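You operate a simulated robot arm through the tools that you are given. There is no shell and no other tool. Be economical: measure what you need, move in short steps, check, and stop when the job is done.

You run a simulated two-armed robot. Do the job below in one go: nothing can be reset, and whatever is moved stays where it is left.

Task
Run the long truck's forks under the pallet and pump it clear of the floor.
Fine: straighten the wheels to roll, turn them across before pumping and leave them so; roll with the orange lever at neutral and end there; the pallet is not dragged.

It is judged by the outcome, as a careful person would: the job done as asked, and still so three seconds after it is handed in. It fails if anything else is knocked over, pushed out of place, dropped, spilled or broken.

Robot
Two 7-joint arms with two-finger parallel grippers on one trunk, on a base that drives. Base frame: it is fixed to the floor where the robot stands at the start and does not move with it; the origin is under the middle of the robot, x ahead of it, y to its left, z up. Readings come in cm, rad, newtons and seconds.
The left shoulder is at the start at [5, 16.1, 99.8], the right one opposite. Places, roughly: long forks [130, 60, 10]; long pallet truck [110, 40, 20]; long truck wheels [50, 0, 20]; orange lever [70, 0, 110]; pallet [275, 150, 0]. Payload 3.43 kg a hand.
The tool frame of a hand sits at the grasp point between the pads (the TCP): z along the fingers, y along the line on which they close. The tips reach 3 cm beyond it. The gripper opens to 9.4 cm. The fingers are 2.8 cm wide and 1 cm thick; the gripper's body (5 by 9.6 cm) begins 5.5 cm behind the TCP.
Orientation is that of the tool frame in the base frame, as a unit quaternion [w, x, y, z]. With the fingers straight down and closing along the base's y, the tool's x points along the base's -x, its y along +y and its z along -z.

Tools
- The arms move only by the tool send_rows. It takes "left_commands", "right_commands" or both (then of equal length, played together; a hand with none holds still); each is a list of rows, each a list of 7 numbers: the shift along the tool's x, y, z in units of 20 mm (1.0 is 20 mm), then the turn, a rotation vector about the tool's x, y, z in units of 5 degrees (1.0 is 5 degrees), then the opening, from 0 (shut) to 1 (fully open). In form: [[tx, ty, tz, wx, wy, wz, grip], ...]. A call has 1 to 8 rows; each row shifts and turns the commanded pose from where the row before left it, along the tool's axes as they then stand. A call with a number of a shift or a turn outside -1 to 1 is refused whole. Rows are played at 5 a second. More than 5 cm and 0.15 rad between two rows, or a gripper value outside its range, and nothing of the call is played. A pose out of reach is approached as far as the arm can. The call stops where the force on the tool passes 90 N (or 10 N more than at its start, if that is more) or the arm is blocked; 0.2 s more then pass. The fingers move at their own pace (about 4.5 cm/s each) and stop on an object; they squeeze with about 23 N. The grip force told is the motor's: it shows also when the fingers shut on nothing. Time passes only in rows, and 0.2 s behind the last, so rows that do not move let the fingers close. It gives the time, the measured TCP pose, the force on the tool (base axes), the opening and the grip force at its end, in the units of the frame above (readings bear some noise), with the torque about the TCP (base axes, N m) and any sound that the robot's microphone picked up, and new pictures: "show" is both (left out), scene, wrist or none (wrist: the cameras of the hands that moved).
- Cameras (640 x 400 px; columns grow to the right, rows downward): "scene" is now at [12.68, -3.58, 115.42]; the picture's right is [-0.40, -0.92, 0.00], its down [-0.25, 0.11, -0.96] and it looks along [0.88, -0.38, -0.27] (base axes); focal length 214 px, centre (320, 200). "left" rides on the left gripper at [7.6, -1.4, -10.3] in its tool frame; the picture's right is [0.18, 0.98, 0.00], its down [-0.75, 0.14, -0.64] and it looks along [-0.63, 0.12, 0.77] (tool axes); focal length 243 px, centre (320, 200). "right" rides on the right gripper at [7.6, 1.4, -10.3] in its tool frame; the picture's right is [-0.18, 0.98, 0.00], its down [-0.75, -0.14, -0.64] and it looks along [-0.63, -0.12, 0.77] (tool axes); focal length 243 px, centre (320, 200). There is no depth. A picture from a camera that has moved, and an enlarged one, comes with that camera's place and axes in the base frame and with its lens.
- move_column(by): slides the trunk up (or, below 0, down) by that many cm; the arms and the scene camera ride with it, the base frame stays. It gives what a move gives, with no picture.
- drive_base(legs): drives the robot by 1 to 6 legs, each [ahead, left, turn to the left] in cm, cm and rad, along the robot's own axes; the way and the turn of a leg run together, so that a leg with both is an arc; at most 150 cm and 3.142 rad a leg. The arms and the cameras ride along, it lands a little off, and it stops where it bumps. It gives what a move gives, and a new picture of the scene camera.
- aim_head(pan, tilt): turns the head with the scene camera to pan (to the left, within 1.396 rad either way) and tilt (down, from -0.506 to 1.204), counted from straight ahead of the robot. It gives what a move gives, and a new picture of the scene camera.
- zoom(camera, box): a new picture of the part [left, top, right, bottom] of that camera's present view, enlarged. No time passes.
- close_job(): hands the job in; it is judged then, once.

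Work in short steps. Places have to be worked out from the pictures, the camera data and where the tool is seen: move nearer, look again, correct. Check each grasp and each placing, and mend what went wrong. You have 120 turns and 260 pictures in all, those below and enlarged ones among them. Open the grippers and draw the arms clear of the work before you hand the job in, unless the task says otherwise; then end with one line.

The tools are called after "Request:" as name(argument=value, ...) on one line, values as JSON. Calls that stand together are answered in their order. send_rows: Moves the arms, as the interface text tells. Its arguments: {"type":"object","properties":{"left_commands":{"type":"array","items":{"type":"array","items":{"type":"number"}}},"right_commands":{"type":"array","items":{"type":"array","items":{"type":"number"}}},"show":{"type":"string","enum":["both","scene","wrist","none"]}},"required":[]} The other tools are called the same way: move_column (by) slides the trunk up or down; drive_base (legs) drives the base; aim_head (pan, tilt) turns the head that bears the scene camera; zoom (camera, box) takes an enlarged picture of a part of a camera's view; close_job () hands the job in.

At the start:

```text
clock: 0.0
left_tcp_pos: [49.46, 13.1, 99.92]
left_tool_rot: [0.001, -0.001, 1.0, 0.0]
left_wrist_force: [0.5, -0.7, 0.1]
left_torque: [0.02, 0.02, 0.03]
left_gripper_width: 9.37
left_finger_force: 0.0
right_tcp_pos: [28.74, -19.16, 99.93]
right_tool_rot: [0.0, 0.0, 1.0, 0.0]
right_wrist_force: [-0.5, 0.4, -0.3]
right_torque: [-0.01, 0.0, -0.01]
right_gripper_width: 9.39
right_finger_force: 0.2
trunk travel left (down, up): [-2.5, 24.2]
robot x, y, heading: [0.28, 0.29, 0.002]
head pan, tilt: [-0.408, 0.274]
```

scene: 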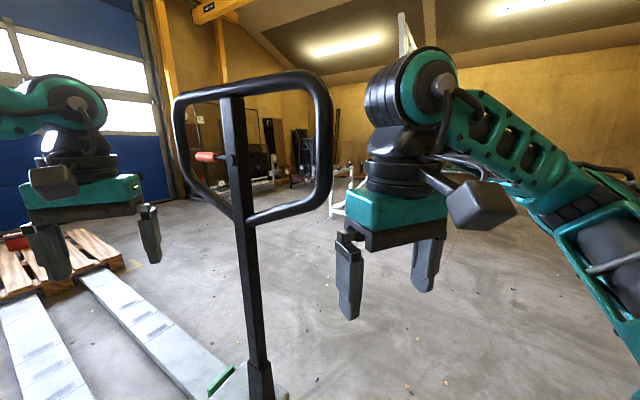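
right: 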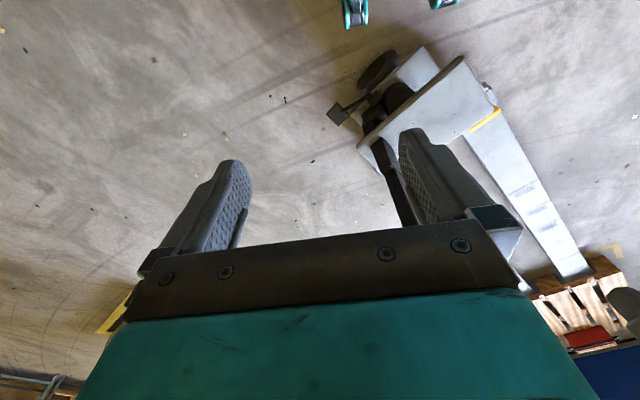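
left: 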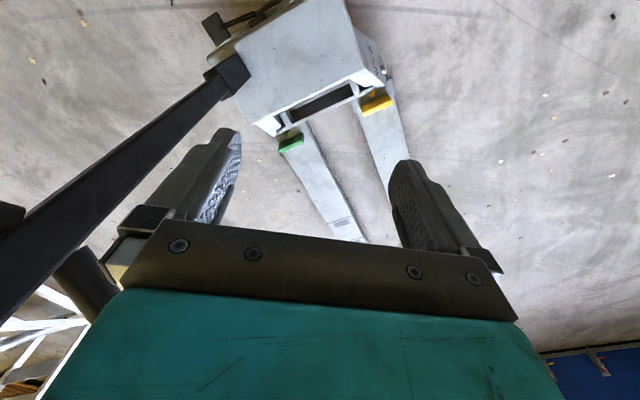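

The scene shows the truck's handle right in front, with the forks going ahead-left toward the pallet. I'll look around with the head first.

Request:
aim_head(pan=0.5, tilt=0.5)

Request:
aim_head(pan=0.0, tilt=0.8)

Request:
aim_head(pan=-0.1, tilt=0.1)

```text
clock: 1.2
left_tcp_pos: [49.66, 13.04, 99.98]
left_tool_rot: [0.0, -0.001, 1.0, -0.001]
left_wrist_force: [-0.9, 0.2, 0.5]
left_torque: [0.01, 0.03, 0.02]
left_gripper_width: 9.4
left_finger_force: 0.0
right_tcp_pos: [28.86, -19.29, 100.06]
right_tool_rot: [0.001, 0.0, 1.0, 0.001]
right_wrist_force: [0.1, -1.4, 0.5]
right_torque: [0.02, -0.01, -0.01]
right_gripper_width: 9.39
right_finger_force: 0.1
trunk travel left (down, up): [-2.5, 24.2]
robot x, y, heading: [0.2, 0.08, 0.001]
head pan, tilt: [0.499, 0.499]
camera scene: at [12.1, 4.48, 113.33], right [0.48, -0.88, 0.0], down [-0.42, -0.23, -0.88], along [0.77, 0.42, -0.48], focal length 214 px, centre (320, 200)
```

scene: 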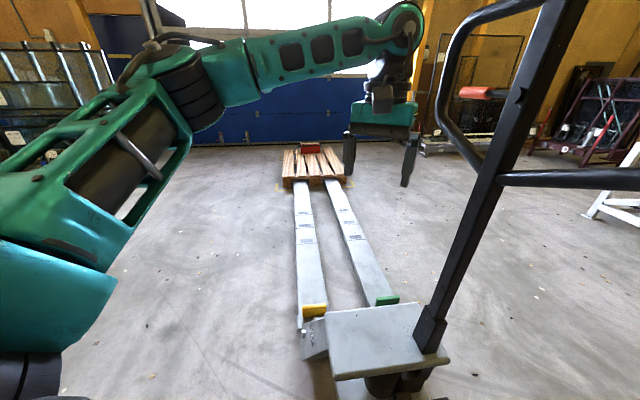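

```text
clock: 2.1
left_tcp_pos: [49.59, 13.07, 100.03]
left_tool_rot: [0.0, -0.001, 1.0, 0.0]
left_wrist_force: [0.1, -0.9, 0.6]
left_torque: [0.01, 0.0, 0.0]
left_gripper_width: 9.41
left_finger_force: 0.1
right_tcp_pos: [28.79, -19.15, 100.04]
right_tool_rot: [0.0, 0.0, 1.0, 0.0]
right_wrist_force: [-0.4, 0.3, -0.8]
right_torque: [-0.03, -0.02, 0.02]
right_gripper_width: 9.4
right_finger_force: 0.0
trunk travel left (down, up): [-2.5, 24.2]
robot x, y, heading: [0.06, -0.2, -0.001]
head pan, tilt: [0.0, 0.799]
camera scene: at [12.18, 0.14, 110.74], right [0.0, -1.0, 0.0], down [-0.72, 0.0, -0.7], along [0.7, 0.0, -0.72], focal length 214 px, centre (320, 200)
```

scene: 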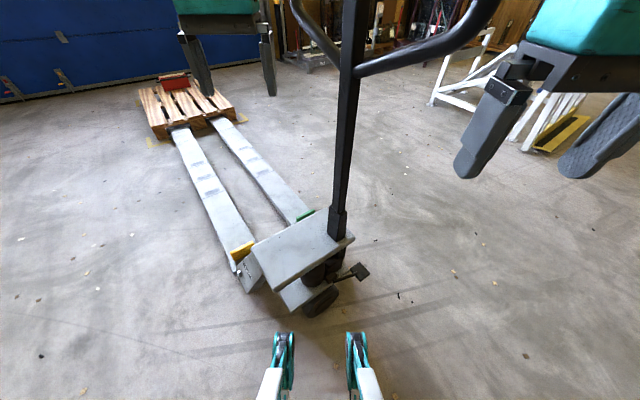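

```text
clock: 3.2
left_tcp_pos: [49.47, 13.16, 99.84]
left_tool_rot: [0.0, -0.001, 1.0, 0.0]
left_wrist_force: [0.1, -0.4, -0.5]
left_torque: [0.02, 0.0, 0.03]
left_gripper_width: 9.4
left_finger_force: 0.1
right_tcp_pos: [28.69, -19.24, 99.95]
right_tool_rot: [0.0, 0.0, 1.0, 0.001]
right_wrist_force: [0.1, -0.1, -0.3]
right_torque: [-0.01, 0.01, -0.03]
right_gripper_width: 9.39
right_finger_force: 0.1
trunk travel left (down, up): [-2.5, 24.2]
robot x, y, heading: [-0.1, -0.0, 0.007]
head pan, tilt: [-0.099, 0.099]
camera scene: at [13.27, -0.78, 117.03], right [-0.1, -1.0, 0.0], down [-0.1, 0.01, -0.99], along [0.99, -0.1, -0.1], focal length 214 px, centre (320, 200)
```

scene: 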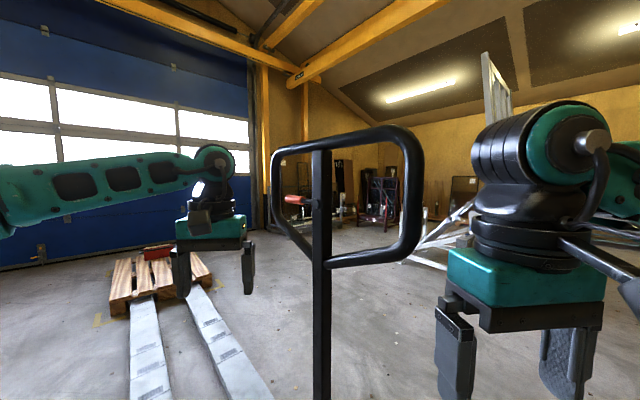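

Request:
aim_head(pan=0.15, tilt=0.9)

Request:
zoom(camera="scene", box=[200, 120, 440, 270])

Request:
aim_head(pan=0.4, tilt=0.3)

Request:
zoom(camera="scene", box=[200, 150, 360, 250])

Request:
zoom(camera="scene", box=[400, 60, 640, 210])

```text
clock: 4.3
left_tcp_pos: [49.48, 13.04, 99.98]
left_tool_rot: [-0.001, -0.001, 1.0, 0.0]
left_wrist_force: [-0.3, 0.1, 0.4]
left_torque: [0.0, 0.01, 0.0]
left_gripper_width: 9.4
left_finger_force: 0.0
right_tcp_pos: [28.86, -19.25, 100.0]
right_tool_rot: [0.0, 0.001, 1.0, 0.0]
right_wrist_force: [-0.4, 1.0, -0.5]
right_torque: [0.02, 0.02, 0.01]
right_gripper_width: 9.41
right_finger_force: 0.2
trunk travel left (down, up): [-2.5, 24.2]
robot x, y, heading: [0.28, -0.05, 0.001]
head pan, tilt: [0.15, 0.901]
camera scene: at [11.58, 1.26, 109.95], right [0.15, -0.99, 0.0], down [-0.77, -0.12, -0.62], along [0.61, 0.09, -0.78], focal length 214 px, centre (320, 200)
```

scene: 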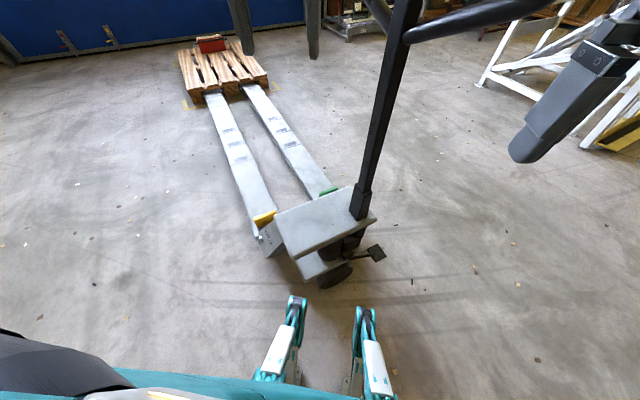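

```text
2.67 times, centred on (320, 195) of scene
camera zoom: at [11.58, 1.26, 109.95], right [0.15, -0.99, 0.0], down [-0.77, -0.12, -0.62], along [0.61, 0.09, -0.78], focal length 572 px, centre (320, 213)
```

zoom: 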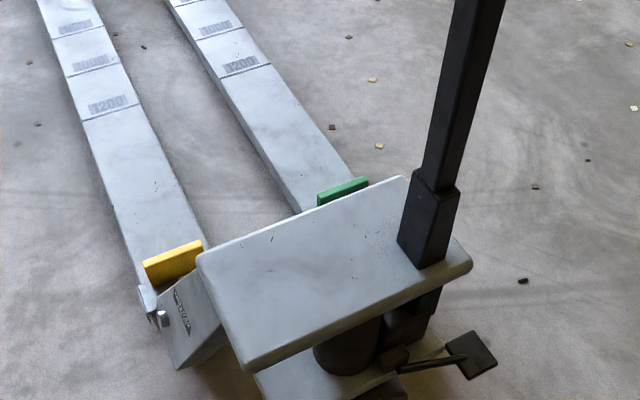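

```text
clock: 5.3
left_tcp_pos: [49.6, 13.1, 99.94]
left_tool_rot: [0.0, -0.001, 1.0, 0.0]
left_wrist_force: [0.7, -0.6, -0.6]
left_torque: [-0.01, 0.0, -0.04]
left_gripper_width: 9.39
left_finger_force: 0.1
right_tcp_pos: [28.8, -19.24, 100.0]
right_tool_rot: [0.0, 0.0, 1.0, 0.0]
right_wrist_force: [0.6, -0.7, 0.2]
right_torque: [0.02, 0.02, 0.04]
right_gripper_width: 9.37
right_finger_force: 0.1
trunk travel left (down, up): [-2.5, 24.2]
robot x, y, heading: [-0.03, 0.01, 0.001]
head pan, tilt: [0.4, 0.3]
camera scene: at [12.71, 3.76, 115.16], right [0.39, -0.92, 0.0], down [-0.27, -0.12, -0.96], along [0.88, 0.37, -0.3], focal length 214 px, centre (320, 200)
```

scene: 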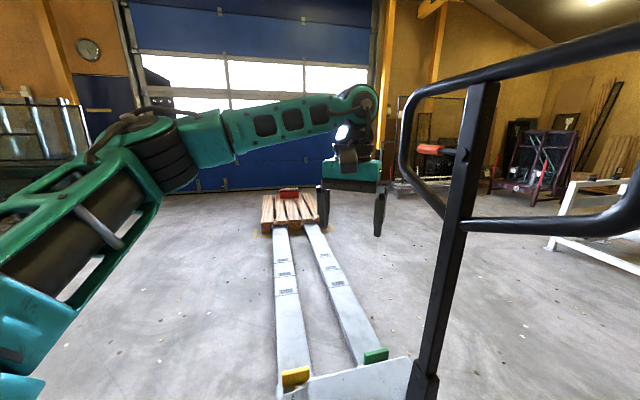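

```text
4.00 times, centred on (280, 200) of scene
camera zoom: at [12.71, 3.76, 115.16], right [0.39, -0.92, 0.0], down [-0.27, -0.12, -0.96], along [0.88, 0.37, -0.3], focal length 858 px, centre (480, 200)
```

zoom: 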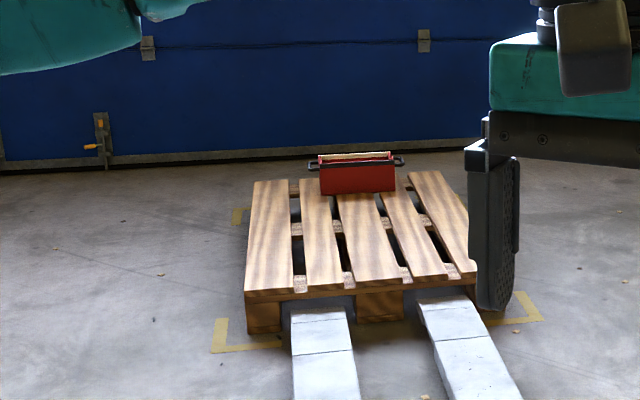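

```text
2.67 times, centred on (520, 135) of scene
camera zoom: at [12.71, 3.76, 115.16], right [0.39, -0.92, 0.0], down [-0.27, -0.12, -0.96], along [0.88, 0.37, -0.3], focal length 572 px, centre (-213, 373)
```

zoom: 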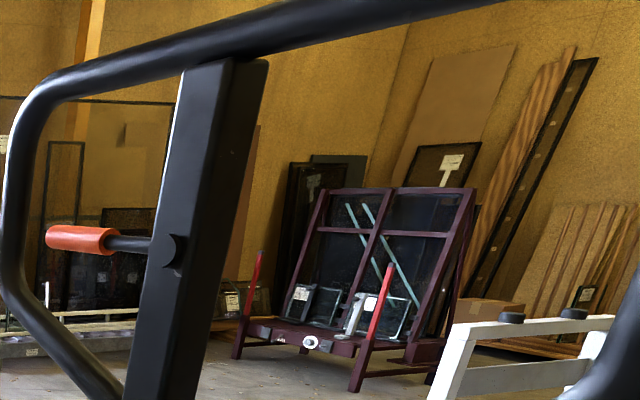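

Request:
aim_head(pan=0.0, tilt=1.15)

Request:
zoom(camera="scene", box=[220, 40, 420, 165])

Request:
zoom(camera="left", box=[160, 0, 420, 162])

Request:
zoom(camera="right", box=[300, 20, 540, 170])

```text
clock: 6.5
left_tcp_pos: [49.54, 13.08, 100.01]
left_tool_rot: [0.0, 0.0, 1.0, -0.001]
left_wrist_force: [-0.3, -0.7, -0.2]
left_torque: [-0.01, 0.0, -0.04]
left_gripper_width: 9.37
left_finger_force: 0.1
right_tcp_pos: [28.72, -19.35, 100.1]
right_tool_rot: [0.0, 0.0, 1.0, 0.0]
right_wrist_force: [-0.1, 0.6, -0.3]
right_torque: [0.0, -0.01, -0.02]
right_gripper_width: 9.4
right_finger_force: 0.0
trunk travel left (down, up): [-2.5, 24.2]
robot x, y, heading: [-0.15, -0.12, 0.002]
head pan, tilt: [0.0, 1.15]
camera scene: at [10.07, 0.13, 108.25], right [0.0, -1.0, 0.0], down [-0.91, 0.0, -0.41], along [0.41, 0.0, -0.91], focal length 214 px, centre (320, 200)
```

scene: 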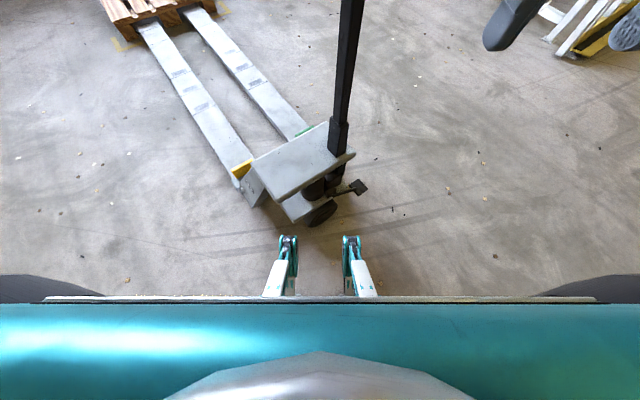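

```text
3.20 times, centred on (320, 102) of scene
camera zoom: at [10.07, 0.13, 108.25], right [0.0, -1.0, 0.0], down [-0.91, 0.0, -0.41], along [0.41, 0.0, -0.91], focal length 686 px, centre (320, 512)
```

zoom: 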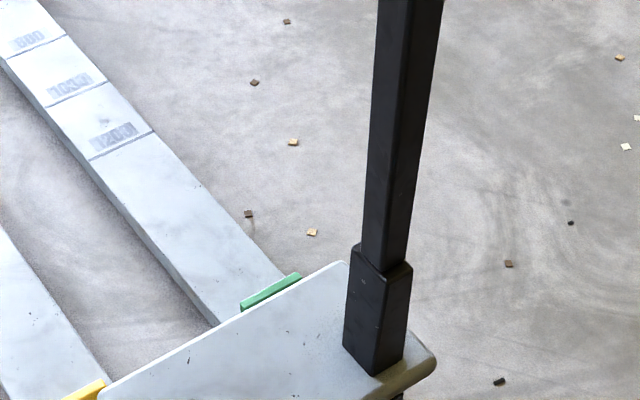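

```text
2.46 times, centred on (290, 81) of left
camera zoom: at [41.85, 11.7, 110.25], right [-0.19, 0.98, 0.0], down [0.75, 0.14, 0.64], along [0.63, 0.12, -0.77], focal length 597 px, centre (394, 493)
```

zoom: 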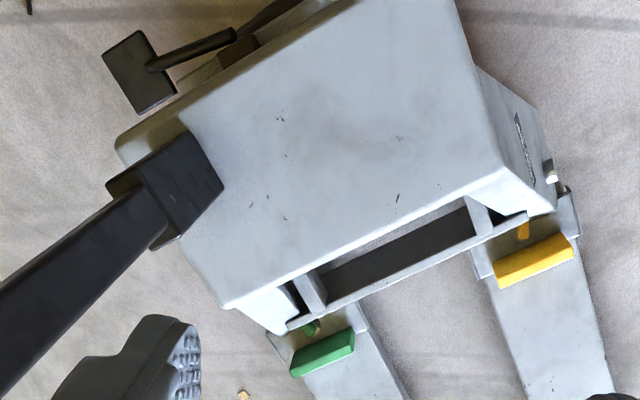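

```text
2.67 times, centred on (420, 95) of right
camera zoom: at [21.31, -17.95, 110.29], right [0.18, 0.98, 0.0], down [0.75, -0.14, 0.64], along [0.63, -0.12, -0.77], focal length 647 px, centre (53, 480)
```

zoom: 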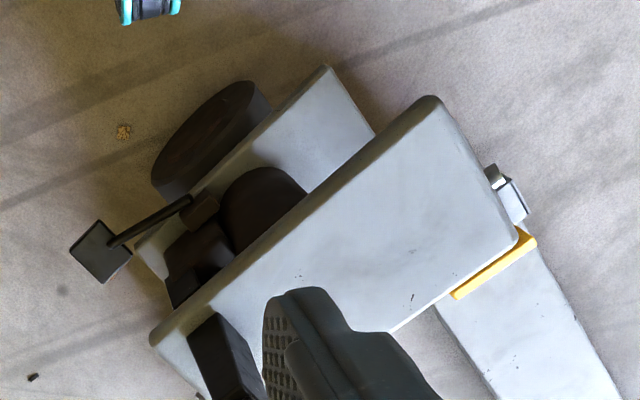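

The wheels appear across (tiller turned ~90° to the truck's right). The steering axis sits near (49,1.5), the shaft is vertical near (60,-6), and the forks head ≈0.61 rad. I'll raise the trunk and check the floor to the right before driving round to the tiller's side.

Request:
move_column(by=22)

Request:
aim_head(pan=-0.9, tilt=0.5)

```text
clock: 8.8
left_tcp_pos: [49.46, 13.11, 122.05]
left_tool_rot: [0.0, -0.001, 1.0, -0.002]
left_wrist_force: [-0.2, -0.8, 0.5]
left_torque: [0.01, 0.0, -0.03]
left_gripper_width: 9.41
left_finger_force: 0.1
right_tcp_pos: [28.8, -19.35, 121.98]
right_tool_rot: [0.0, 0.001, 1.0, 0.0]
right_wrist_force: [-0.5, 0.8, -1.2]
right_torque: [-0.01, 0.0, 0.02]
right_gripper_width: 9.4
right_finger_force: 0.1
trunk travel left (down, up): [-24.5, 2.2]
robot x, y, heading: [0.05, 0.34, -0.001]
head pan, tilt: [0.0, 1.15]
```

```text
clock: 10.0
left_tcp_pos: [49.48, 13.09, 122.0]
left_tool_rot: [0.0, -0.001, 1.0, 0.001]
left_wrist_force: [-0.1, -0.7, 0.3]
left_torque: [-0.03, 0.01, 0.02]
left_gripper_width: 9.4
left_finger_force: 0.0
right_tcp_pos: [28.86, -19.36, 121.93]
right_tool_rot: [0.0, 0.0, 1.0, 0.0]
right_wrist_force: [-0.5, 0.4, 0.0]
right_torque: [0.04, 0.01, 0.0]
right_gripper_width: 9.42
right_finger_force: 0.0
trunk travel left (down, up): [-24.5, 2.2]
robot x, y, heading: [-0.07, -0.25, 0.003]
head pan, tilt: [-0.901, 0.499]
camera scene: at [9.77, -7.0, 135.32], right [-0.78, -0.62, 0.0], down [-0.3, 0.38, -0.88], along [0.55, -0.69, -0.48], focal length 214 px, centre (320, 200)
```

scene: 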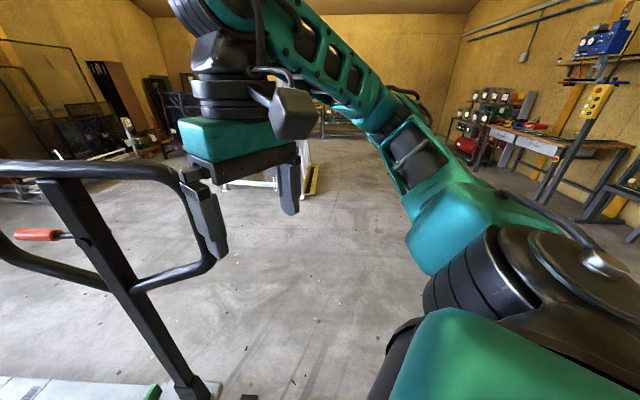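

Floor to the right is clear. I'll back off a little, swing right and drive to the tiller side, then turn to face it.

Request:
drive_base(legs=[[-25, 0, 0], [55, -105, 0], [93, 0, 0], [0, 0, 2.18]])

Request:
aim_head(pan=0.0, tilt=0.5)

```text
clock: 30.5
left_tcp_pos: [83.84, -69.6, 122.08]
left_tool_rot: [0.001, 0.889, -0.459, -0.001]
left_wrist_force: [0.3, -0.6, -0.2]
left_torque: [0.03, 0.01, 0.0]
left_gripper_width: 9.4
left_finger_force: 0.1
right_tcp_pos: [122.16, -67.78, 121.97]
right_tool_rot: [0.0, 0.889, -0.458, 0.001]
right_wrist_force: [-0.2, 0.6, 0.4]
right_torque: [0.0, -0.04, 0.02]
right_gripper_width: 9.4
right_finger_force: 0.1
trunk travel left (down, up): [-24.5, 2.2]
robot x, y, heading: [123.19, -102.64, 2.19]
head pan, tilt: [-0.901, 0.499]
camera scene: at [123.52, -90.27, 135.33], right [0.96, -0.28, 0.0], down [-0.13, -0.46, -0.88], along [0.24, 0.84, -0.48], focal length 214 px, centre (320, 200)
```

scene: 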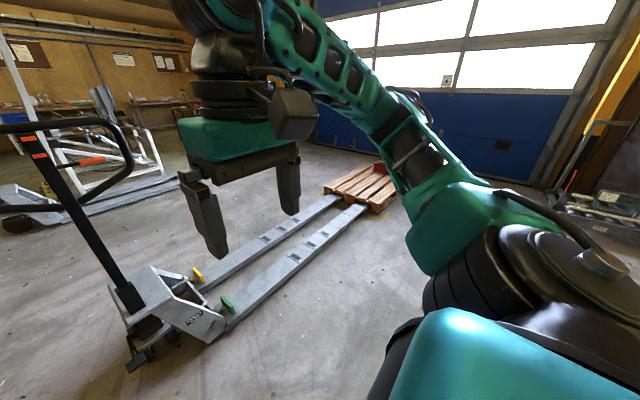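

```text
clock: 31.7
left_tcp_pos: [83.73, -69.55, 121.92]
left_tool_rot: [0.0, 0.889, -0.458, 0.0]
left_wrist_force: [0.0, -0.6, -0.8]
left_torque: [0.04, -0.01, -0.04]
left_gripper_width: 9.4
left_finger_force: 0.0
right_tcp_pos: [122.18, -67.78, 121.97]
right_tool_rot: [0.0, 0.889, -0.458, 0.0]
right_wrist_force: [-0.3, 0.9, -0.7]
right_torque: [0.01, -0.03, -0.01]
right_gripper_width: 9.41
right_finger_force: 0.0
trunk travel left (down, up): [-24.5, 2.2]
robot x, y, heading: [123.0, -102.66, 2.191]
head pan, tilt: [0.0, 0.499]
camera scene: at [115.73, -91.59, 135.33], right [0.82, 0.58, 0.0], down [0.28, -0.39, -0.88], along [-0.51, 0.72, -0.48], focal length 214 px, centre (320, 200)
```

scene: 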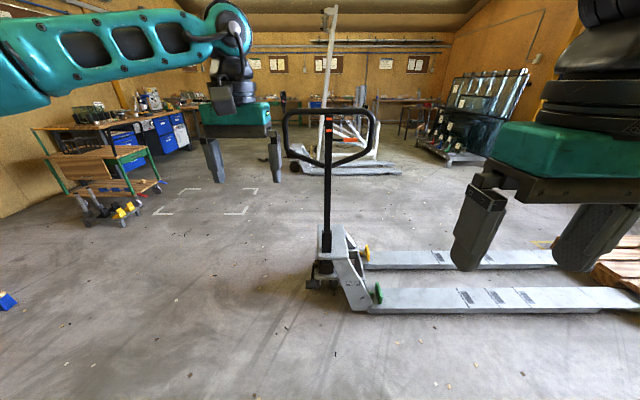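

Request:
zoom(camera="scene", box=[260, 85, 400, 172])

Request:
zoom(camera="scene", box=[280, 215, 420, 320])

```text
4.57 times, centred on (330, 128) of scene
camera zoom: at [115.73, -91.59, 135.33], right [0.82, 0.58, 0.0], down [0.28, -0.39, -0.88], along [-0.51, 0.72, -0.48], focal length 980 px, centre (274, 527)
```

zoom: 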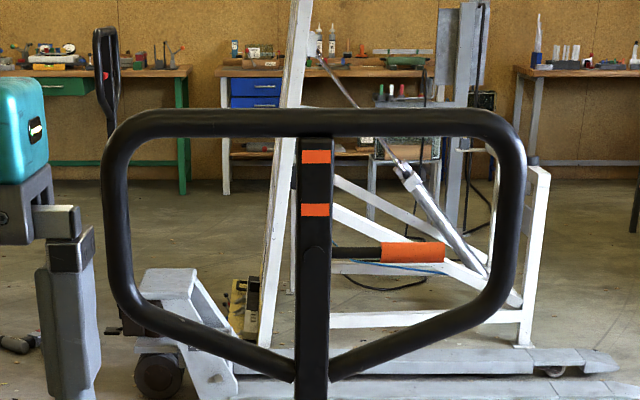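

```text
3.81 times, centred on (350, 268) of scene
camera zoom: at [115.73, -91.59, 135.33], right [0.82, 0.58, 0.0], down [0.28, -0.39, -0.88], along [-0.51, 0.72, -0.48], focal length 817 px, centre (206, -57)
```

zoom: 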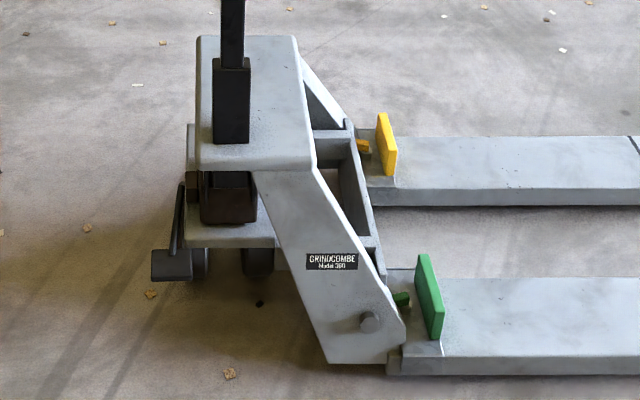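

Clear view: loop faces me, lever horizontal, top bar z≈124, centre ~5 cm to my right. I'll bring both hands level and turn them so the fingers close fore-aft on the top bar, cameras outward.

Request:
send_rows(right_commands=[[-1, 0, 0, 0, 0, 0, 1], [-1, 0, 0, 0, 0, 0, 1], [-1, 0, 0, 0, 0, 0, 1], [-1, 0, 0, 0, 0, 0, 1], [-1, 0, 0, 0, 0, 0, 1], [-1, 0, 0, 0, 0, 0, 1], [-1, 0, 0, 0, 0, 0, 1], [-1, 0, 0, 0, 0, 0, 1]], left_commands=[[0, 0, 0, 0, 0, 1, 1], [0, 0, 0, 0, 0, 1, 1], [0, 0, 0, 0, 0, 1, 1], [0, 0, 0, 0, 0, 1, 1], [0, 0, 0, 0, 0, 1, 1], [0, 0, 0, 0, 0, 1, 1], [0, 0, 0, 0, 0, 1, 1], [0, 0, 0, 0, 0, 1, 1]], show="none")

Request:
send_rows(right_commands=[[0, 0, 0, 0, 0, -1, 1], [0, 0, 0, 0, 0, -1, 1], [0, 0, 0, 0, 0, -1, 1], [0, 0, 0, 0, 0, -1, 1], [0, 0, 0, 0, 0, -1, 1], [0, 0, 0, 0, 0, -1, 1], [0, 0, 0, 0, 0, -1, 1], [0, 0, 0, 0, 0, -1, 1]], left_commands=[[0, 0, 0, 0, 0, 1, 1], [0, 0, 0, 0, 0, 1, 1], [0, 0, 0, 0, 0, 1, 1], [0, 0, 0, 0, 0, 1, 1], [0, 0, 0, 0, 0, 1, 1], [0, 0, 0, 0, 0, 1, 1], [0, 0, 0, 0, 0, 1, 1], [0, 0, 0, 0, 0, 1, 1]], show="none")

Request:
send_rows(right_commands=[[0, 0, 0, 0, 0, -1, 1], [0, 0, 0, 0, 0, -1, 1], [0, 0, 0, 0, 0, -1, 1], [0, 0, 0, 0, 0, -1, 1], [0, 0, 0, 0, 0, -1, 1], [0, 0, 0, 0, 0, -1, 1], [0, 0, 0, 0, 0, -1, 1], [0, 0, 0, 0, 0, -1, 1]], left_commands=[[0, 0, 0, 0, 0, 1, 1], [0, 0, 0, 0, 0, 1, 1], [0, 0, 0, 0, 0, 0, 1], [0, 0, 0, 0, 0, 0, 1], [0, 0, 0, 0, 0, 0, 1], [0, 0, 0, 0, 0, 0, 1], [0, 0, 0, 0, 0, 0, 1], [0, 0, 0, 0, 0, 0, 1]], show="none")

Request:
send_rows(right_commands=[[0, 0, 0, 0, 0, -1, 1], [0, 0, 0, 0, 0, -1, 1]], left_commands=[[0, 0, 0, 0, 0, 0, 1], [0, 0, 0, 0, 0, 0, 1]], show="both")

```text
clock: 33.5
left_tcp_pos: [83.76, -69.64, 122.11]
left_tool_rot: [0.001, -0.679, 0.735, -0.001]
left_wrist_force: [-0.3, 0.0, 0.4]
left_torque: [-0.03, -0.03, -0.01]
left_gripper_width: 9.4
left_finger_force: 0.1
right_tcp_pos: [112.83, -54.61, 121.97]
right_tool_rot: [0.0, 0.889, -0.458, 0.0]
right_wrist_force: [-0.9, -0.3, -0.3]
right_torque: [-0.04, 0.04, 0.02]
right_gripper_width: 9.39
right_finger_force: 0.0
trunk travel left (down, up): [-24.5, 2.2]
robot x, y, heading: [123.38, -102.41, 2.191]
head pan, tilt: [0.0, 0.499]
```

```text
clock: 35.3
left_tcp_pos: [96.23, -77.21, 119.67]
left_tool_rot: [-0.001, -0.387, 0.922, 0.001]
left_wrist_force: [0.6, 0.9, 0.8]
left_torque: [0.0, 0.0, 0.01]
left_gripper_width: 9.4
left_finger_force: 0.1
left hand out of reach, approached as far as the arm can: row 2, 3, 4, 5, 6, 7, 8
right_tcp_pos: [112.97, -54.73, 121.92]
right_tool_rot: [0.0, 0.992, -0.126, -0.001]
right_wrist_force: [-0.6, 0.0, -0.9]
right_torque: [0.01, -0.01, 0.0]
right_gripper_width: 9.4
right_finger_force: 0.1
trunk travel left (down, up): [-24.5, 2.2]
robot x, y, heading: [123.21, -102.38, 2.19]
head pan, tilt: [0.0, 0.499]
```

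```text
clock: 37.1
left_tcp_pos: [99.75, -79.69, 119.02]
left_tool_rot: [0.0, -0.306, 0.952, 0.0]
left_wrist_force: [-0.1, 0.6, -0.5]
left_torque: [-0.01, 0.01, 0.02]
left_gripper_width: 9.42
left_finger_force: 0.0
left hand out of reach, approached as far as the arm can: row 1, 2
right_tcp_pos: [113.17, -67.84, 119.76]
right_tool_rot: [0.001, 0.976, 0.22, 0.0]
right_wrist_force: [-0.3, 0.2, 0.2]
right_torque: [0.03, 0.03, 0.01]
right_gripper_width: 9.38
right_finger_force: 0.0
right hand out of reach, approached as far as the arm can: row 3, 4, 5, 6, 7, 8
trunk travel left (down, up): [-24.5, 2.2]
robot x, y, heading: [123.42, -102.45, 2.186]
head pan, tilt: [0.0, 0.499]
```

```text
clock: 37.7
left_tcp_pos: [99.74, -79.58, 119.07]
left_tool_rot: [0.0, -0.307, 0.952, 0.0]
left_wrist_force: [-0.2, -0.8, -0.5]
left_torque: [0.0, 0.0, 0.01]
left_gripper_width: 9.38
left_finger_force: 0.0
right_tcp_pos: [113.67, -71.87, 119.39]
right_tool_rot: [0.0, 0.953, 0.303, 0.0]
right_wrist_force: [-0.6, 0.6, 0.2]
right_torque: [0.0, 0.0, -0.01]
right_gripper_width: 9.44
right_finger_force: 0.1
right hand out of reach, approached as far as the arm can: row 1, 2
trunk travel left (down, up): [-24.5, 2.2]
robot x, y, heading: [123.24, -102.74, 2.186]
head pan, tilt: [0.0, 0.499]
camera scene: at [115.72, -91.61, 135.33], right [0.81, 0.58, 0.0], down [0.28, -0.39, -0.88], along [-0.51, 0.72, -0.48], focal length 214 px, centre (320, 200)
camera right: at [120.8, -68.73, 129.66], right [0.42, -0.91, 0.0], down [-0.7, -0.32, 0.64], along [-0.58, -0.27, -0.77], focal length 243 px, centre (320, 200)
camera left: at [94.26, -85.19, 129.32], right [-0.72, 0.69, 0.0], down [0.53, 0.55, 0.64], along [0.44, 0.46, -0.77], focal length 243 px, centre (320, 200)
```

scene: 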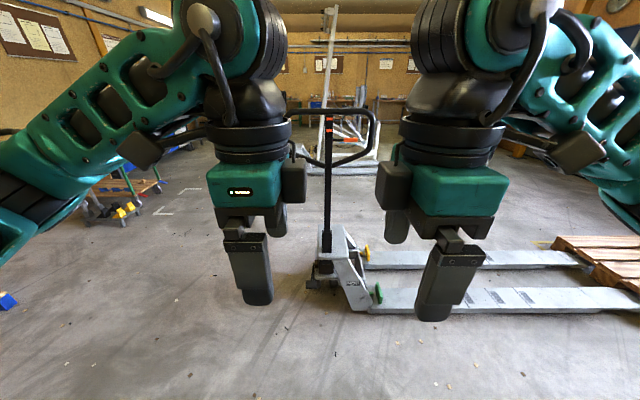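
right: 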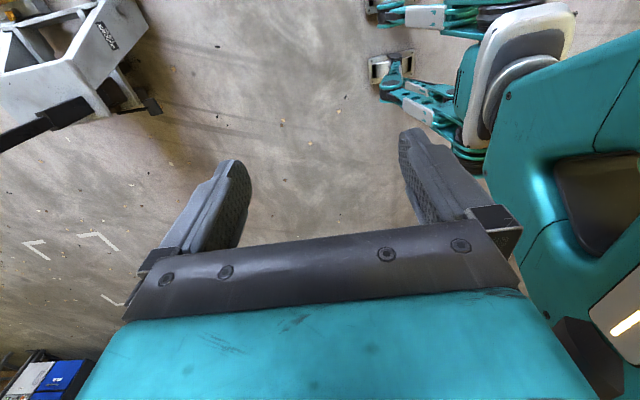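
left: 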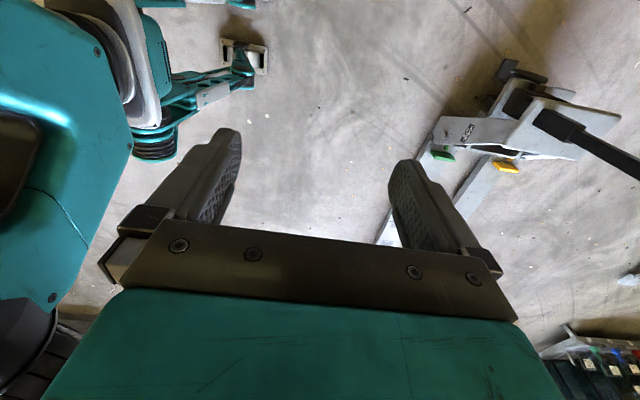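

Straight-down with this roll only reaches ~32 cm ahead. I'll pitch both hands forward 40° (fingers forward-down, still closing in the fore-aft plane), which should reach farther.

Request:
send_rows(right_commands=[[0, 0, 0, 1, 0, 0, 1], [0, 0, 0, 1, 0, 0, 1], [0, 0, 0, 1, 0, 0, 1], [0, 0, 0, 1, 0, 0, 1], [0, 0, 0, 1, 0, 0, 1], [0, 0, 0, 1, 0, 0, 1], [0, 0, 0, 1, 0, 0, 1], [0, 0, 0, 1, 0, 0, 1]], left_commands=[[0, 0, 0, -1, 0, 0, 1], [0, 0, 0, -1, 0, 0, 1], [0, 0, 0, -1, 0, 0, 1], [0, 0, 0, -1, 0, 0, 1], [0, 0, 0, -1, 0, 0, 1], [0, 0, 0, -1, 0, 0, 1], [0, 0, 0, -1, 0, 0, 1], [0, 0, 0, -1, 0, 0, 1]], show="none")

Request:
send_rows(right_commands=[[0, -0.76, 0.64, 0, 0, 0, 1], [0, -0.76, 0.64, 0, 0, 0, 1], [0, -0.76, 0.64, 0, 0, 0, 1], [0, -0.76, 0.64, 0, 0, 0, 1], [0, -0.76, 0.64, 0, 0, 0, 1], [0, -0.76, 0.64, 0, 0, 0, 1], [0, -0.76, 0.64, 0, 0, 0, 1], [0, -0.76, 0.64, 0, 0, 0, 1]], left_commands=[[0, 0.76, 0.64, 0, 0, 0, 1], [0, 0.76, 0.64, 0, 0, 0, 1], [0, 0.76, 0.64, 0, 0, 0, 1], [0, 0.76, 0.64, 0, 0, 0, 1], [0, 0.76, 0.64, 0, 0, 0, 1], [0, 0.76, 0.64, 0, 0, 0, 1], [0, 0.76, 0.64, 0, 0, 0, 1], [0, 0.76, 0.64, 0, 0, 0, 1]], show="scene")

```text
clock: 39.5
left_tcp_pos: [99.67, -79.76, 119.28]
left_tool_rot: [-0.105, -0.286, 0.895, 0.326]
left_wrist_force: [-0.7, 0.0, 0.1]
left_torque: [-0.02, -0.02, -0.01]
left_gripper_width: 9.4
left_finger_force: 0.0
right_tcp_pos: [113.27, -71.86, 119.66]
right_tool_rot: [-0.325, 0.895, 0.286, -0.104]
right_wrist_force: [0.4, -1.0, -0.6]
right_torque: [0.0, -0.01, -0.01]
right_gripper_width: 9.4
right_finger_force: 0.0
right hand out of reach, approached as far as the arm can: row 8
trunk travel left (down, up): [-24.5, 2.2]
robot x, y, heading: [123.13, -102.42, 2.189]
head pan, tilt: [0.0, 0.499]
```

```text
clock: 41.3
left_tcp_pos: [94.04, -71.68, 119.15]
left_tool_rot: [-0.103, -0.288, 0.895, 0.325]
left_wrist_force: [0.9, -0.1, 0.7]
left_torque: [0.02, 0.03, -0.02]
left_gripper_width: 9.41
left_finger_force: 0.0
left hand out of reach, approached as far as the arm can: row 6, 7, 8
right_tcp_pos: [106.78, -63.94, 118.65]
right_tool_rot: [-0.325, 0.896, 0.285, -0.103]
right_wrist_force: [-0.8, 0.1, -0.4]
right_torque: [0.05, -0.02, -0.04]
right_gripper_width: 9.41
right_finger_force: 0.0
right hand out of reach, approached as far as the arm can: row 5, 6, 7, 8
trunk travel left (down, up): [-24.5, 2.2]
robot x, y, heading: [123.25, -102.7, 2.186]
head pan, tilt: [0.0, 0.499]
camera scene: at [115.64, -91.64, 135.33], right [0.81, 0.58, 0.0], down [0.28, -0.39, -0.88], along [-0.51, 0.72, -0.48], focal length 214 px, centre (320, 200)
```

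scene: 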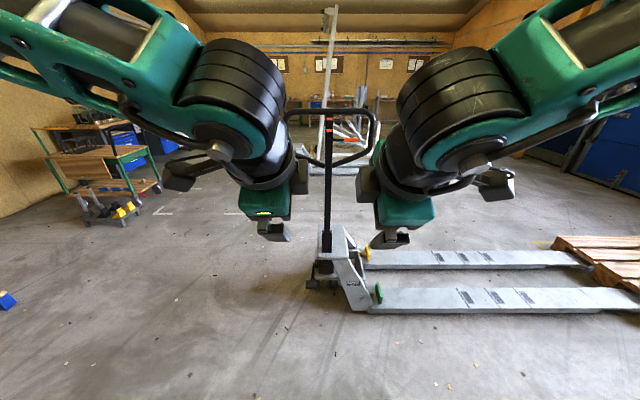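

The hands now reach ~42 cm ahead, enough to keep my feet clear of the truck. I'll raise the trunk a bit more, lift and draw back the hands for an approach over the bar, and drive closer.

Request:
move_column(by=2)

Request:
send_rows(right_commands=[[0.1, -0.19, -1, 0, 0, 0, 1], [0.1, -0.19, -1, 0, 0, 0, 1], [0.1, -0.19, -1, 0, 0, 0, 1], [0.1, -0.19, -1, 0, 0, 0, 1]], left_commands=[[0.5, 0.19, -1, 0, 0, 0, 1], [0.5, 0.19, -1, 0, 0, 0, 1], [0.5, 0.19, -1, 0, 0, 0, 1], [0.5, 0.19, -1, 0, 0, 0, 1]], show="none")

Request:
drive_base(legs=[[55, -5, 0]])

```text
clock: 42.0
left_tcp_pos: [93.92, -71.62, 121.21]
left_tool_rot: [-0.105, -0.288, 0.895, 0.326]
left_wrist_force: [0.5, 0.1, -0.3]
left_torque: [0.01, -0.02, 0.02]
left_gripper_width: 9.41
left_finger_force: 0.1
right_tcp_pos: [106.76, -63.86, 120.54]
right_tool_rot: [-0.326, 0.895, 0.285, -0.105]
right_wrist_force: [-0.8, 0.3, -0.7]
right_torque: [0.02, -0.01, -0.05]
right_gripper_width: 9.4
right_finger_force: 0.1
trunk travel left (down, up): [-26.5, 0.2]
robot x, y, heading: [123.21, -102.49, 2.188]
head pan, tilt: [0.0, 0.499]
```

```text
clock: 43.0
left_tcp_pos: [94.01, -71.76, 121.24]
left_tool_rot: [-0.105, -0.287, 0.895, 0.325]
left_wrist_force: [0.1, 0.4, -1.5]
left_torque: [0.02, 0.01, -0.01]
left_gripper_width: 9.4
left_finger_force: 0.0
left hand out of reach, approached as far as the arm can: row 1, 2, 3, 4
right_tcp_pos: [106.84, -63.85, 120.65]
right_tool_rot: [-0.325, 0.896, 0.286, -0.104]
right_wrist_force: [0.2, -0.6, -0.1]
right_torque: [0.0, 0.01, -0.05]
right_gripper_width: 9.39
right_finger_force: 0.0
right hand out of reach, approached as far as the arm can: row 1, 2, 3, 4
trunk travel left (down, up): [-26.5, 0.2]
robot x, y, heading: [122.99, -102.44, 2.19]
head pan, tilt: [0.0, 0.499]
```

```text
clock: 46.1
left_tcp_pos: [66.3, -23.71, 121.15]
left_tool_rot: [-0.104, -0.286, 0.895, 0.325]
left_wrist_force: [1.0, -0.1, 0.6]
left_torque: [-0.02, -0.05, -0.01]
left_gripper_width: 9.41
left_finger_force: 0.1
right_tcp_pos: [79.17, -16.09, 120.68]
right_tool_rot: [-0.326, 0.896, 0.284, -0.104]
right_wrist_force: [-0.4, -0.5, 0.4]
right_torque: [-0.02, -0.04, 0.03]
right_gripper_width: 9.41
right_finger_force: 0.1
trunk travel left (down, up): [-26.5, 0.2]
robot x, y, heading: [95.34, -54.59, 2.179]
head pan, tilt: [0.0, 0.499]
camera scene: at [88.04, -43.76, 137.32], right [0.82, 0.58, 0.0], down [0.28, -0.39, -0.88], along [-0.51, 0.72, -0.48], focal length 214 px, centre (320, 200)
```

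scene: 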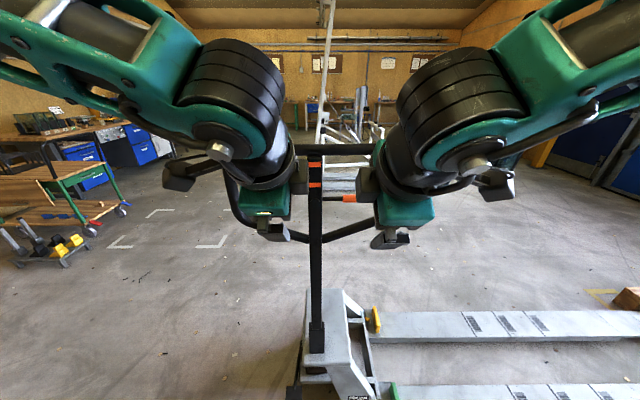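

The height limit blocks the steep pose. The bar is ~60 cm ahead of my axis; I'll pitch the hands further to ~75° so the fingers go nearly horizontal.

Request:
send_rows(right_commands=[[0, 0, 0, 1, 0, 0, 1], [0, 0, 0, 1, 0, 0, 1], [0, 0, 0, 1, 0, 0, 1], [0, 0, 0, 1, 0, 0, 1], [0, 0, 0, 1, 0, 0, 1], [0, 0, 0, 1, 0, 0, 1], [0, 0, 0, 1, 0, 0, 1]], left_commands=[[0, 0, 0, -1, 0, 0, 1], [0, 0, 0, -1, 0, 0, 1], [0, 0, 0, -1, 0, 0, 1], [0, 0, 0, -1, 0, 0, 1], [0, 0, 0, -1, 0, 0, 1], [0, 0, 0, -1, 0, 0, 1], [0, 0, 0, -1, 0, 0, 1]], show="none")

Request:
send_rows(right_commands=[[0.1, -0.97, -0.26, 0, 0, 0, 1], [0.1, -0.97, -0.26, 0, 0, 0, 1], [0.1, 0, 0, 0, 0, 0, 1], [0.1, 0, 0, 0, 0, 0, 1]], left_commands=[[0.5, 0.97, -0.26, 0, 0, 0, 1], [0.5, 0.97, -0.26, 0, 0, 0, 1], [0.5, 0, 0, 0, 0, 0, 1], [0.5, 0, 0, 0, 0, 0, 1]], show="scene")

```text
clock: 47.8
left_tcp_pos: [66.4, -23.69, 121.13]
left_tool_rot: [-0.184, -0.24, 0.756, 0.581]
left_wrist_force: [0.1, -0.5, 0.3]
left_torque: [-0.01, 0.0, -0.01]
left_gripper_width: 9.39
left_finger_force: 0.0
right_tcp_pos: [79.08, -16.04, 120.61]
right_tool_rot: [-0.581, 0.756, 0.238, -0.184]
right_wrist_force: [-0.2, 0.2, 0.2]
right_torque: [0.01, 0.03, 0.0]
right_gripper_width: 9.38
right_finger_force: 0.0
trunk travel left (down, up): [-26.5, 0.2]
robot x, y, heading: [95.62, -54.42, 2.181]
head pan, tilt: [0.0, 0.499]
```

```text
clock: 48.8
left_tcp_pos: [63.18, -26.05, 125.27]
left_tool_rot: [-0.185, -0.241, 0.756, 0.58]
left_wrist_force: [0.2, -0.3, 0.1]
left_torque: [-0.03, 0.0, -0.02]
left_gripper_width: 9.39
left_finger_force: 0.0
right_tcp_pos: [79.84, -15.7, 124.49]
right_tool_rot: [-0.581, 0.756, 0.24, -0.184]
right_wrist_force: [0.3, 0.6, 0.4]
right_torque: [0.02, -0.02, 0.02]
right_gripper_width: 9.39
right_finger_force: 0.1
trunk travel left (down, up): [-26.5, 0.2]
robot x, y, heading: [95.47, -54.59, 2.185]
head pan, tilt: [0.0, 0.499]
camera scene: at [88.05, -43.83, 137.33], right [0.82, 0.58, 0.0], down [0.28, -0.39, -0.88], along [-0.51, 0.72, -0.48], focal length 214 px, centre (320, 200)
```

scene: 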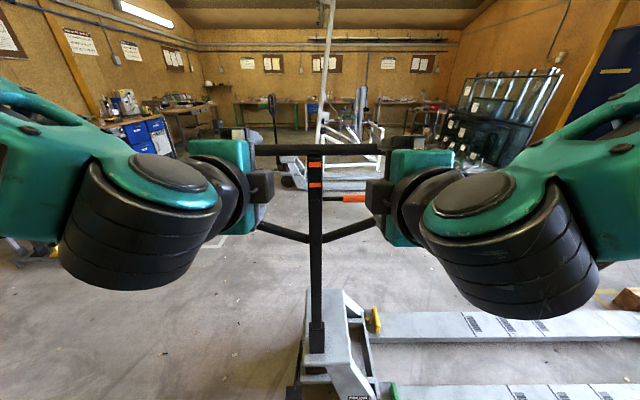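

Hands are now level with the bar at ±10 cm. Driving 12 cm forward, then checking with the wrist cameras.

Request:
drive_base(legs=[[12, 0, 0]])

Request:
zoom(camera="left", box=[0, 0, 640, 400])

Request:
zoom(camera="right", box=[0, 0, 640, 400])

```text
clock: 50.0
left_tcp_pos: [56.34, -16.24, 125.19]
left_tool_rot: [-0.184, -0.241, 0.756, 0.58]
left_wrist_force: [0.2, 0.6, 0.3]
left_torque: [0.0, 0.0, 0.0]
left_gripper_width: 9.39
left_finger_force: 0.0
right_tcp_pos: [72.97, -5.93, 124.52]
right_tool_rot: [-0.58, 0.757, 0.239, -0.183]
right_wrist_force: [0.5, 0.0, -0.5]
right_torque: [0.01, -0.01, 0.0]
right_gripper_width: 9.39
right_finger_force: 0.0
trunk travel left (down, up): [-26.5, 0.2]
robot x, y, heading: [88.99, -45.11, 2.186]
head pan, tilt: [0.0, 0.499]
camera scene: at [81.17, -34.02, 137.32], right [0.82, 0.58, 0.0], down [0.28, -0.39, -0.88], along [-0.51, 0.72, -0.48], focal length 214 px, centre (320, 200)
```

scene: 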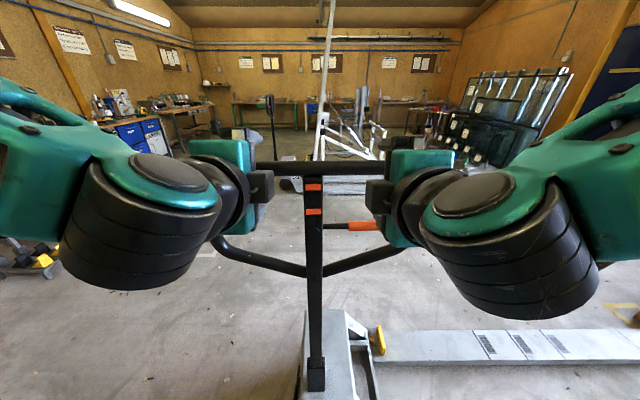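

```text
1.00 times, centred on (320, 200) of left (not enlarged: the box is as wide or as high as the picture)
camera zoom: at [55.97, -29.03, 126.48], right [-0.3, 0.1, 0.95], down [0.95, -0.04, 0.3], along [0.07, 0.99, -0.08], focal length 243 px, centre (320, 200)
```

zoom: 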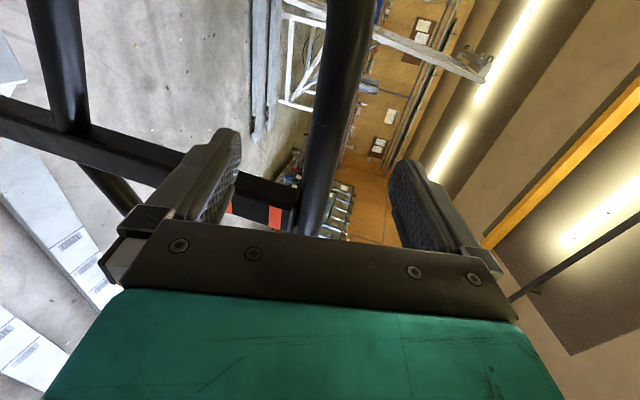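

```text
1.00 times, centred on (320, 200) of right (not enlarged: the box is as wide or as high as the picture)
camera zoom: at [85.3, -9.99, 125.85], right [0.0, -0.31, -0.95], down [-0.28, -0.91, 0.3], along [-0.96, 0.27, -0.08], focal length 243 px, centre (320, 200)
```

zoom: 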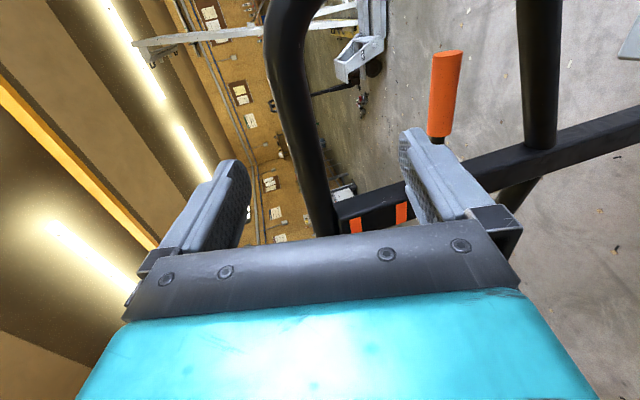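

The bar is centred between both sets of fingers, a few cm beyond the tips. I'll drive 6 cm more and re-check.

Request:
drive_base(legs=[[6, 0, 0]])

Request:
zoom(camera="left", box=[0, 0, 640, 400])

Request:
zoom(camera="right", box=[0, 0, 640, 400])

```text
clock: 51.1
left_tcp_pos: [53.18, -11.81, 125.18]
left_tool_rot: [-0.183, -0.239, 0.756, 0.581]
left_wrist_force: [0.2, -0.4, 1.1]
left_torque: [0.03, -0.02, 0.02]
left_gripper_width: 9.41
left_finger_force: 0.1
right_tcp_pos: [69.96, -1.36, 124.65]
right_tool_rot: [-0.581, 0.756, 0.238, -0.183]
right_wrist_force: [-0.5, -0.1, 0.0]
right_torque: [0.0, -0.01, 0.01]
right_gripper_width: 9.39
right_finger_force: 0.1
trunk travel left (down, up): [-26.5, 0.2]
robot x, y, heading: [85.45, -40.37, 2.179]
head pan, tilt: [0.0, 0.499]
stopped in leg 1: the robot was blocked; the commanded pose is now the measured one
camera scene: at [78.02, -29.7, 137.35], right [0.82, 0.57, 0.0], down [0.27, -0.39, -0.88], along [-0.5, 0.72, -0.48], focal length 214 px, centre (320, 200)
```

scene: 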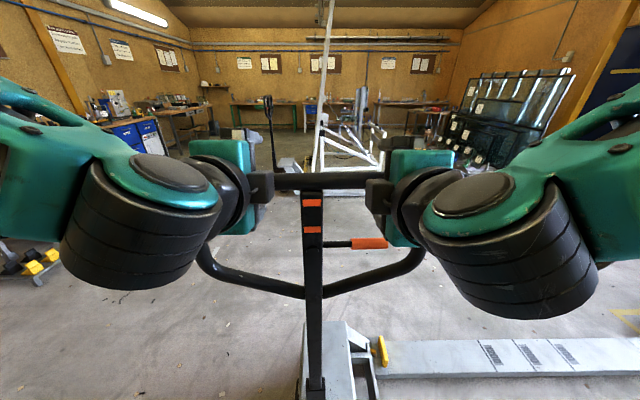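

```text
1.00 times, centred on (320, 200) of left (not enlarged: the box is as wide or as high as the picture)
camera zoom: at [52.82, -24.58, 126.53], right [-0.3, 0.1, 0.95], down [0.95, -0.04, 0.3], along [0.07, 0.99, -0.08], focal length 243 px, centre (320, 200)
```

zoom: 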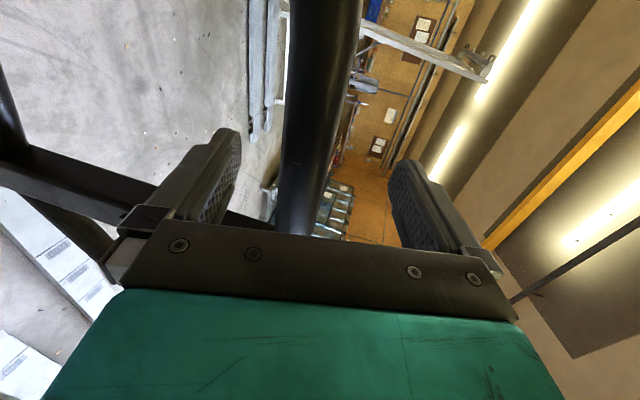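

```text
1.00 times, centred on (320, 200) of right (not enlarged: the box is as wide or as high as the picture)
camera zoom: at [82.24, -5.65, 125.92], right [-0.01, -0.31, -0.95], down [-0.28, -0.91, 0.3], along [-0.96, 0.27, -0.08], focal length 243 px, centre (320, 200)
```

zoom: 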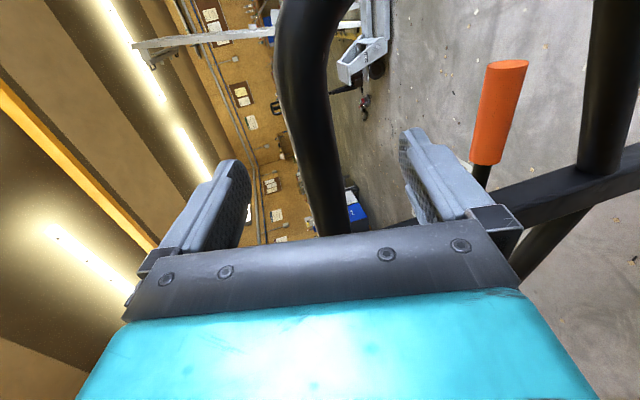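

The base was blocked just at the end with no hand force; I suspect a foot met the pedal. Looking down.

Request:
aim_head(pan=0.0, tilt=1.2)

Request:
zoom(camera="scene", box=[220, 100, 420, 250])

```text
clock: 52.2
left_tcp_pos: [53.25, -11.68, 125.27]
left_tool_rot: [-0.183, -0.239, 0.757, 0.58]
left_wrist_force: [-1.4, 0.6, 0.0]
left_torque: [-0.03, -0.01, -0.04]
left_gripper_width: 9.4
left_finger_force: 0.1
right_tcp_pos: [69.95, -1.37, 124.59]
right_tool_rot: [-0.581, 0.757, 0.237, -0.183]
right_wrist_force: [0.6, -0.8, -0.9]
right_torque: [-0.02, -0.02, 0.01]
right_gripper_width: 9.39
right_finger_force: 0.1
trunk travel left (down, up): [-26.5, 0.2]
robot x, y, heading: [85.51, -40.72, 2.176]
head pan, tilt: [0.0, 1.201]
camera scene: at [79.95, -32.42, 131.96], right [0.82, 0.57, 0.0], down [0.53, -0.76, -0.36], along [-0.21, 0.3, -0.93], focal length 214 px, centre (320, 200)
```

scene: 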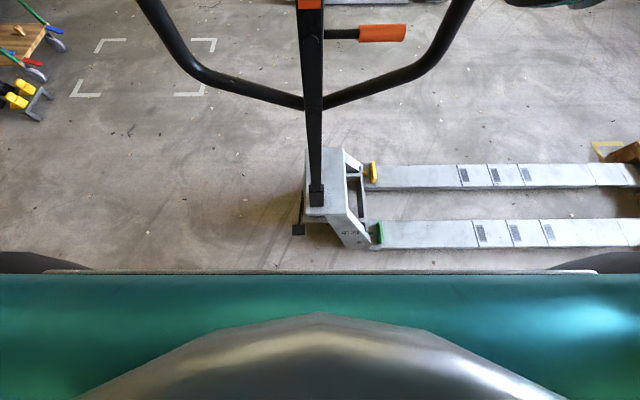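

```text
2.67 times, centred on (320, 175) of scene
camera zoom: at [79.95, -32.42, 131.96], right [0.82, 0.57, 0.0], down [0.53, -0.76, -0.36], along [-0.21, 0.3, -0.93], focal length 572 px, centre (320, 267)
```

zoom: 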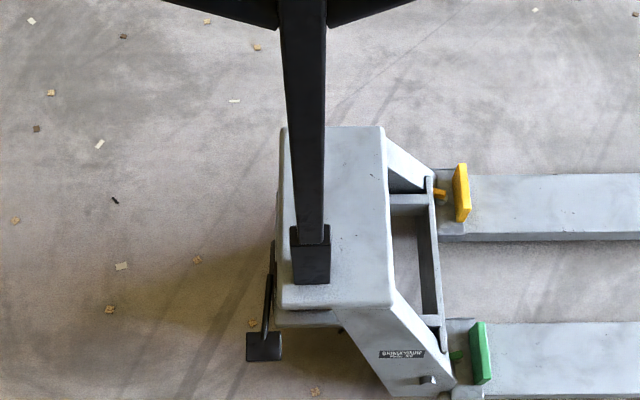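

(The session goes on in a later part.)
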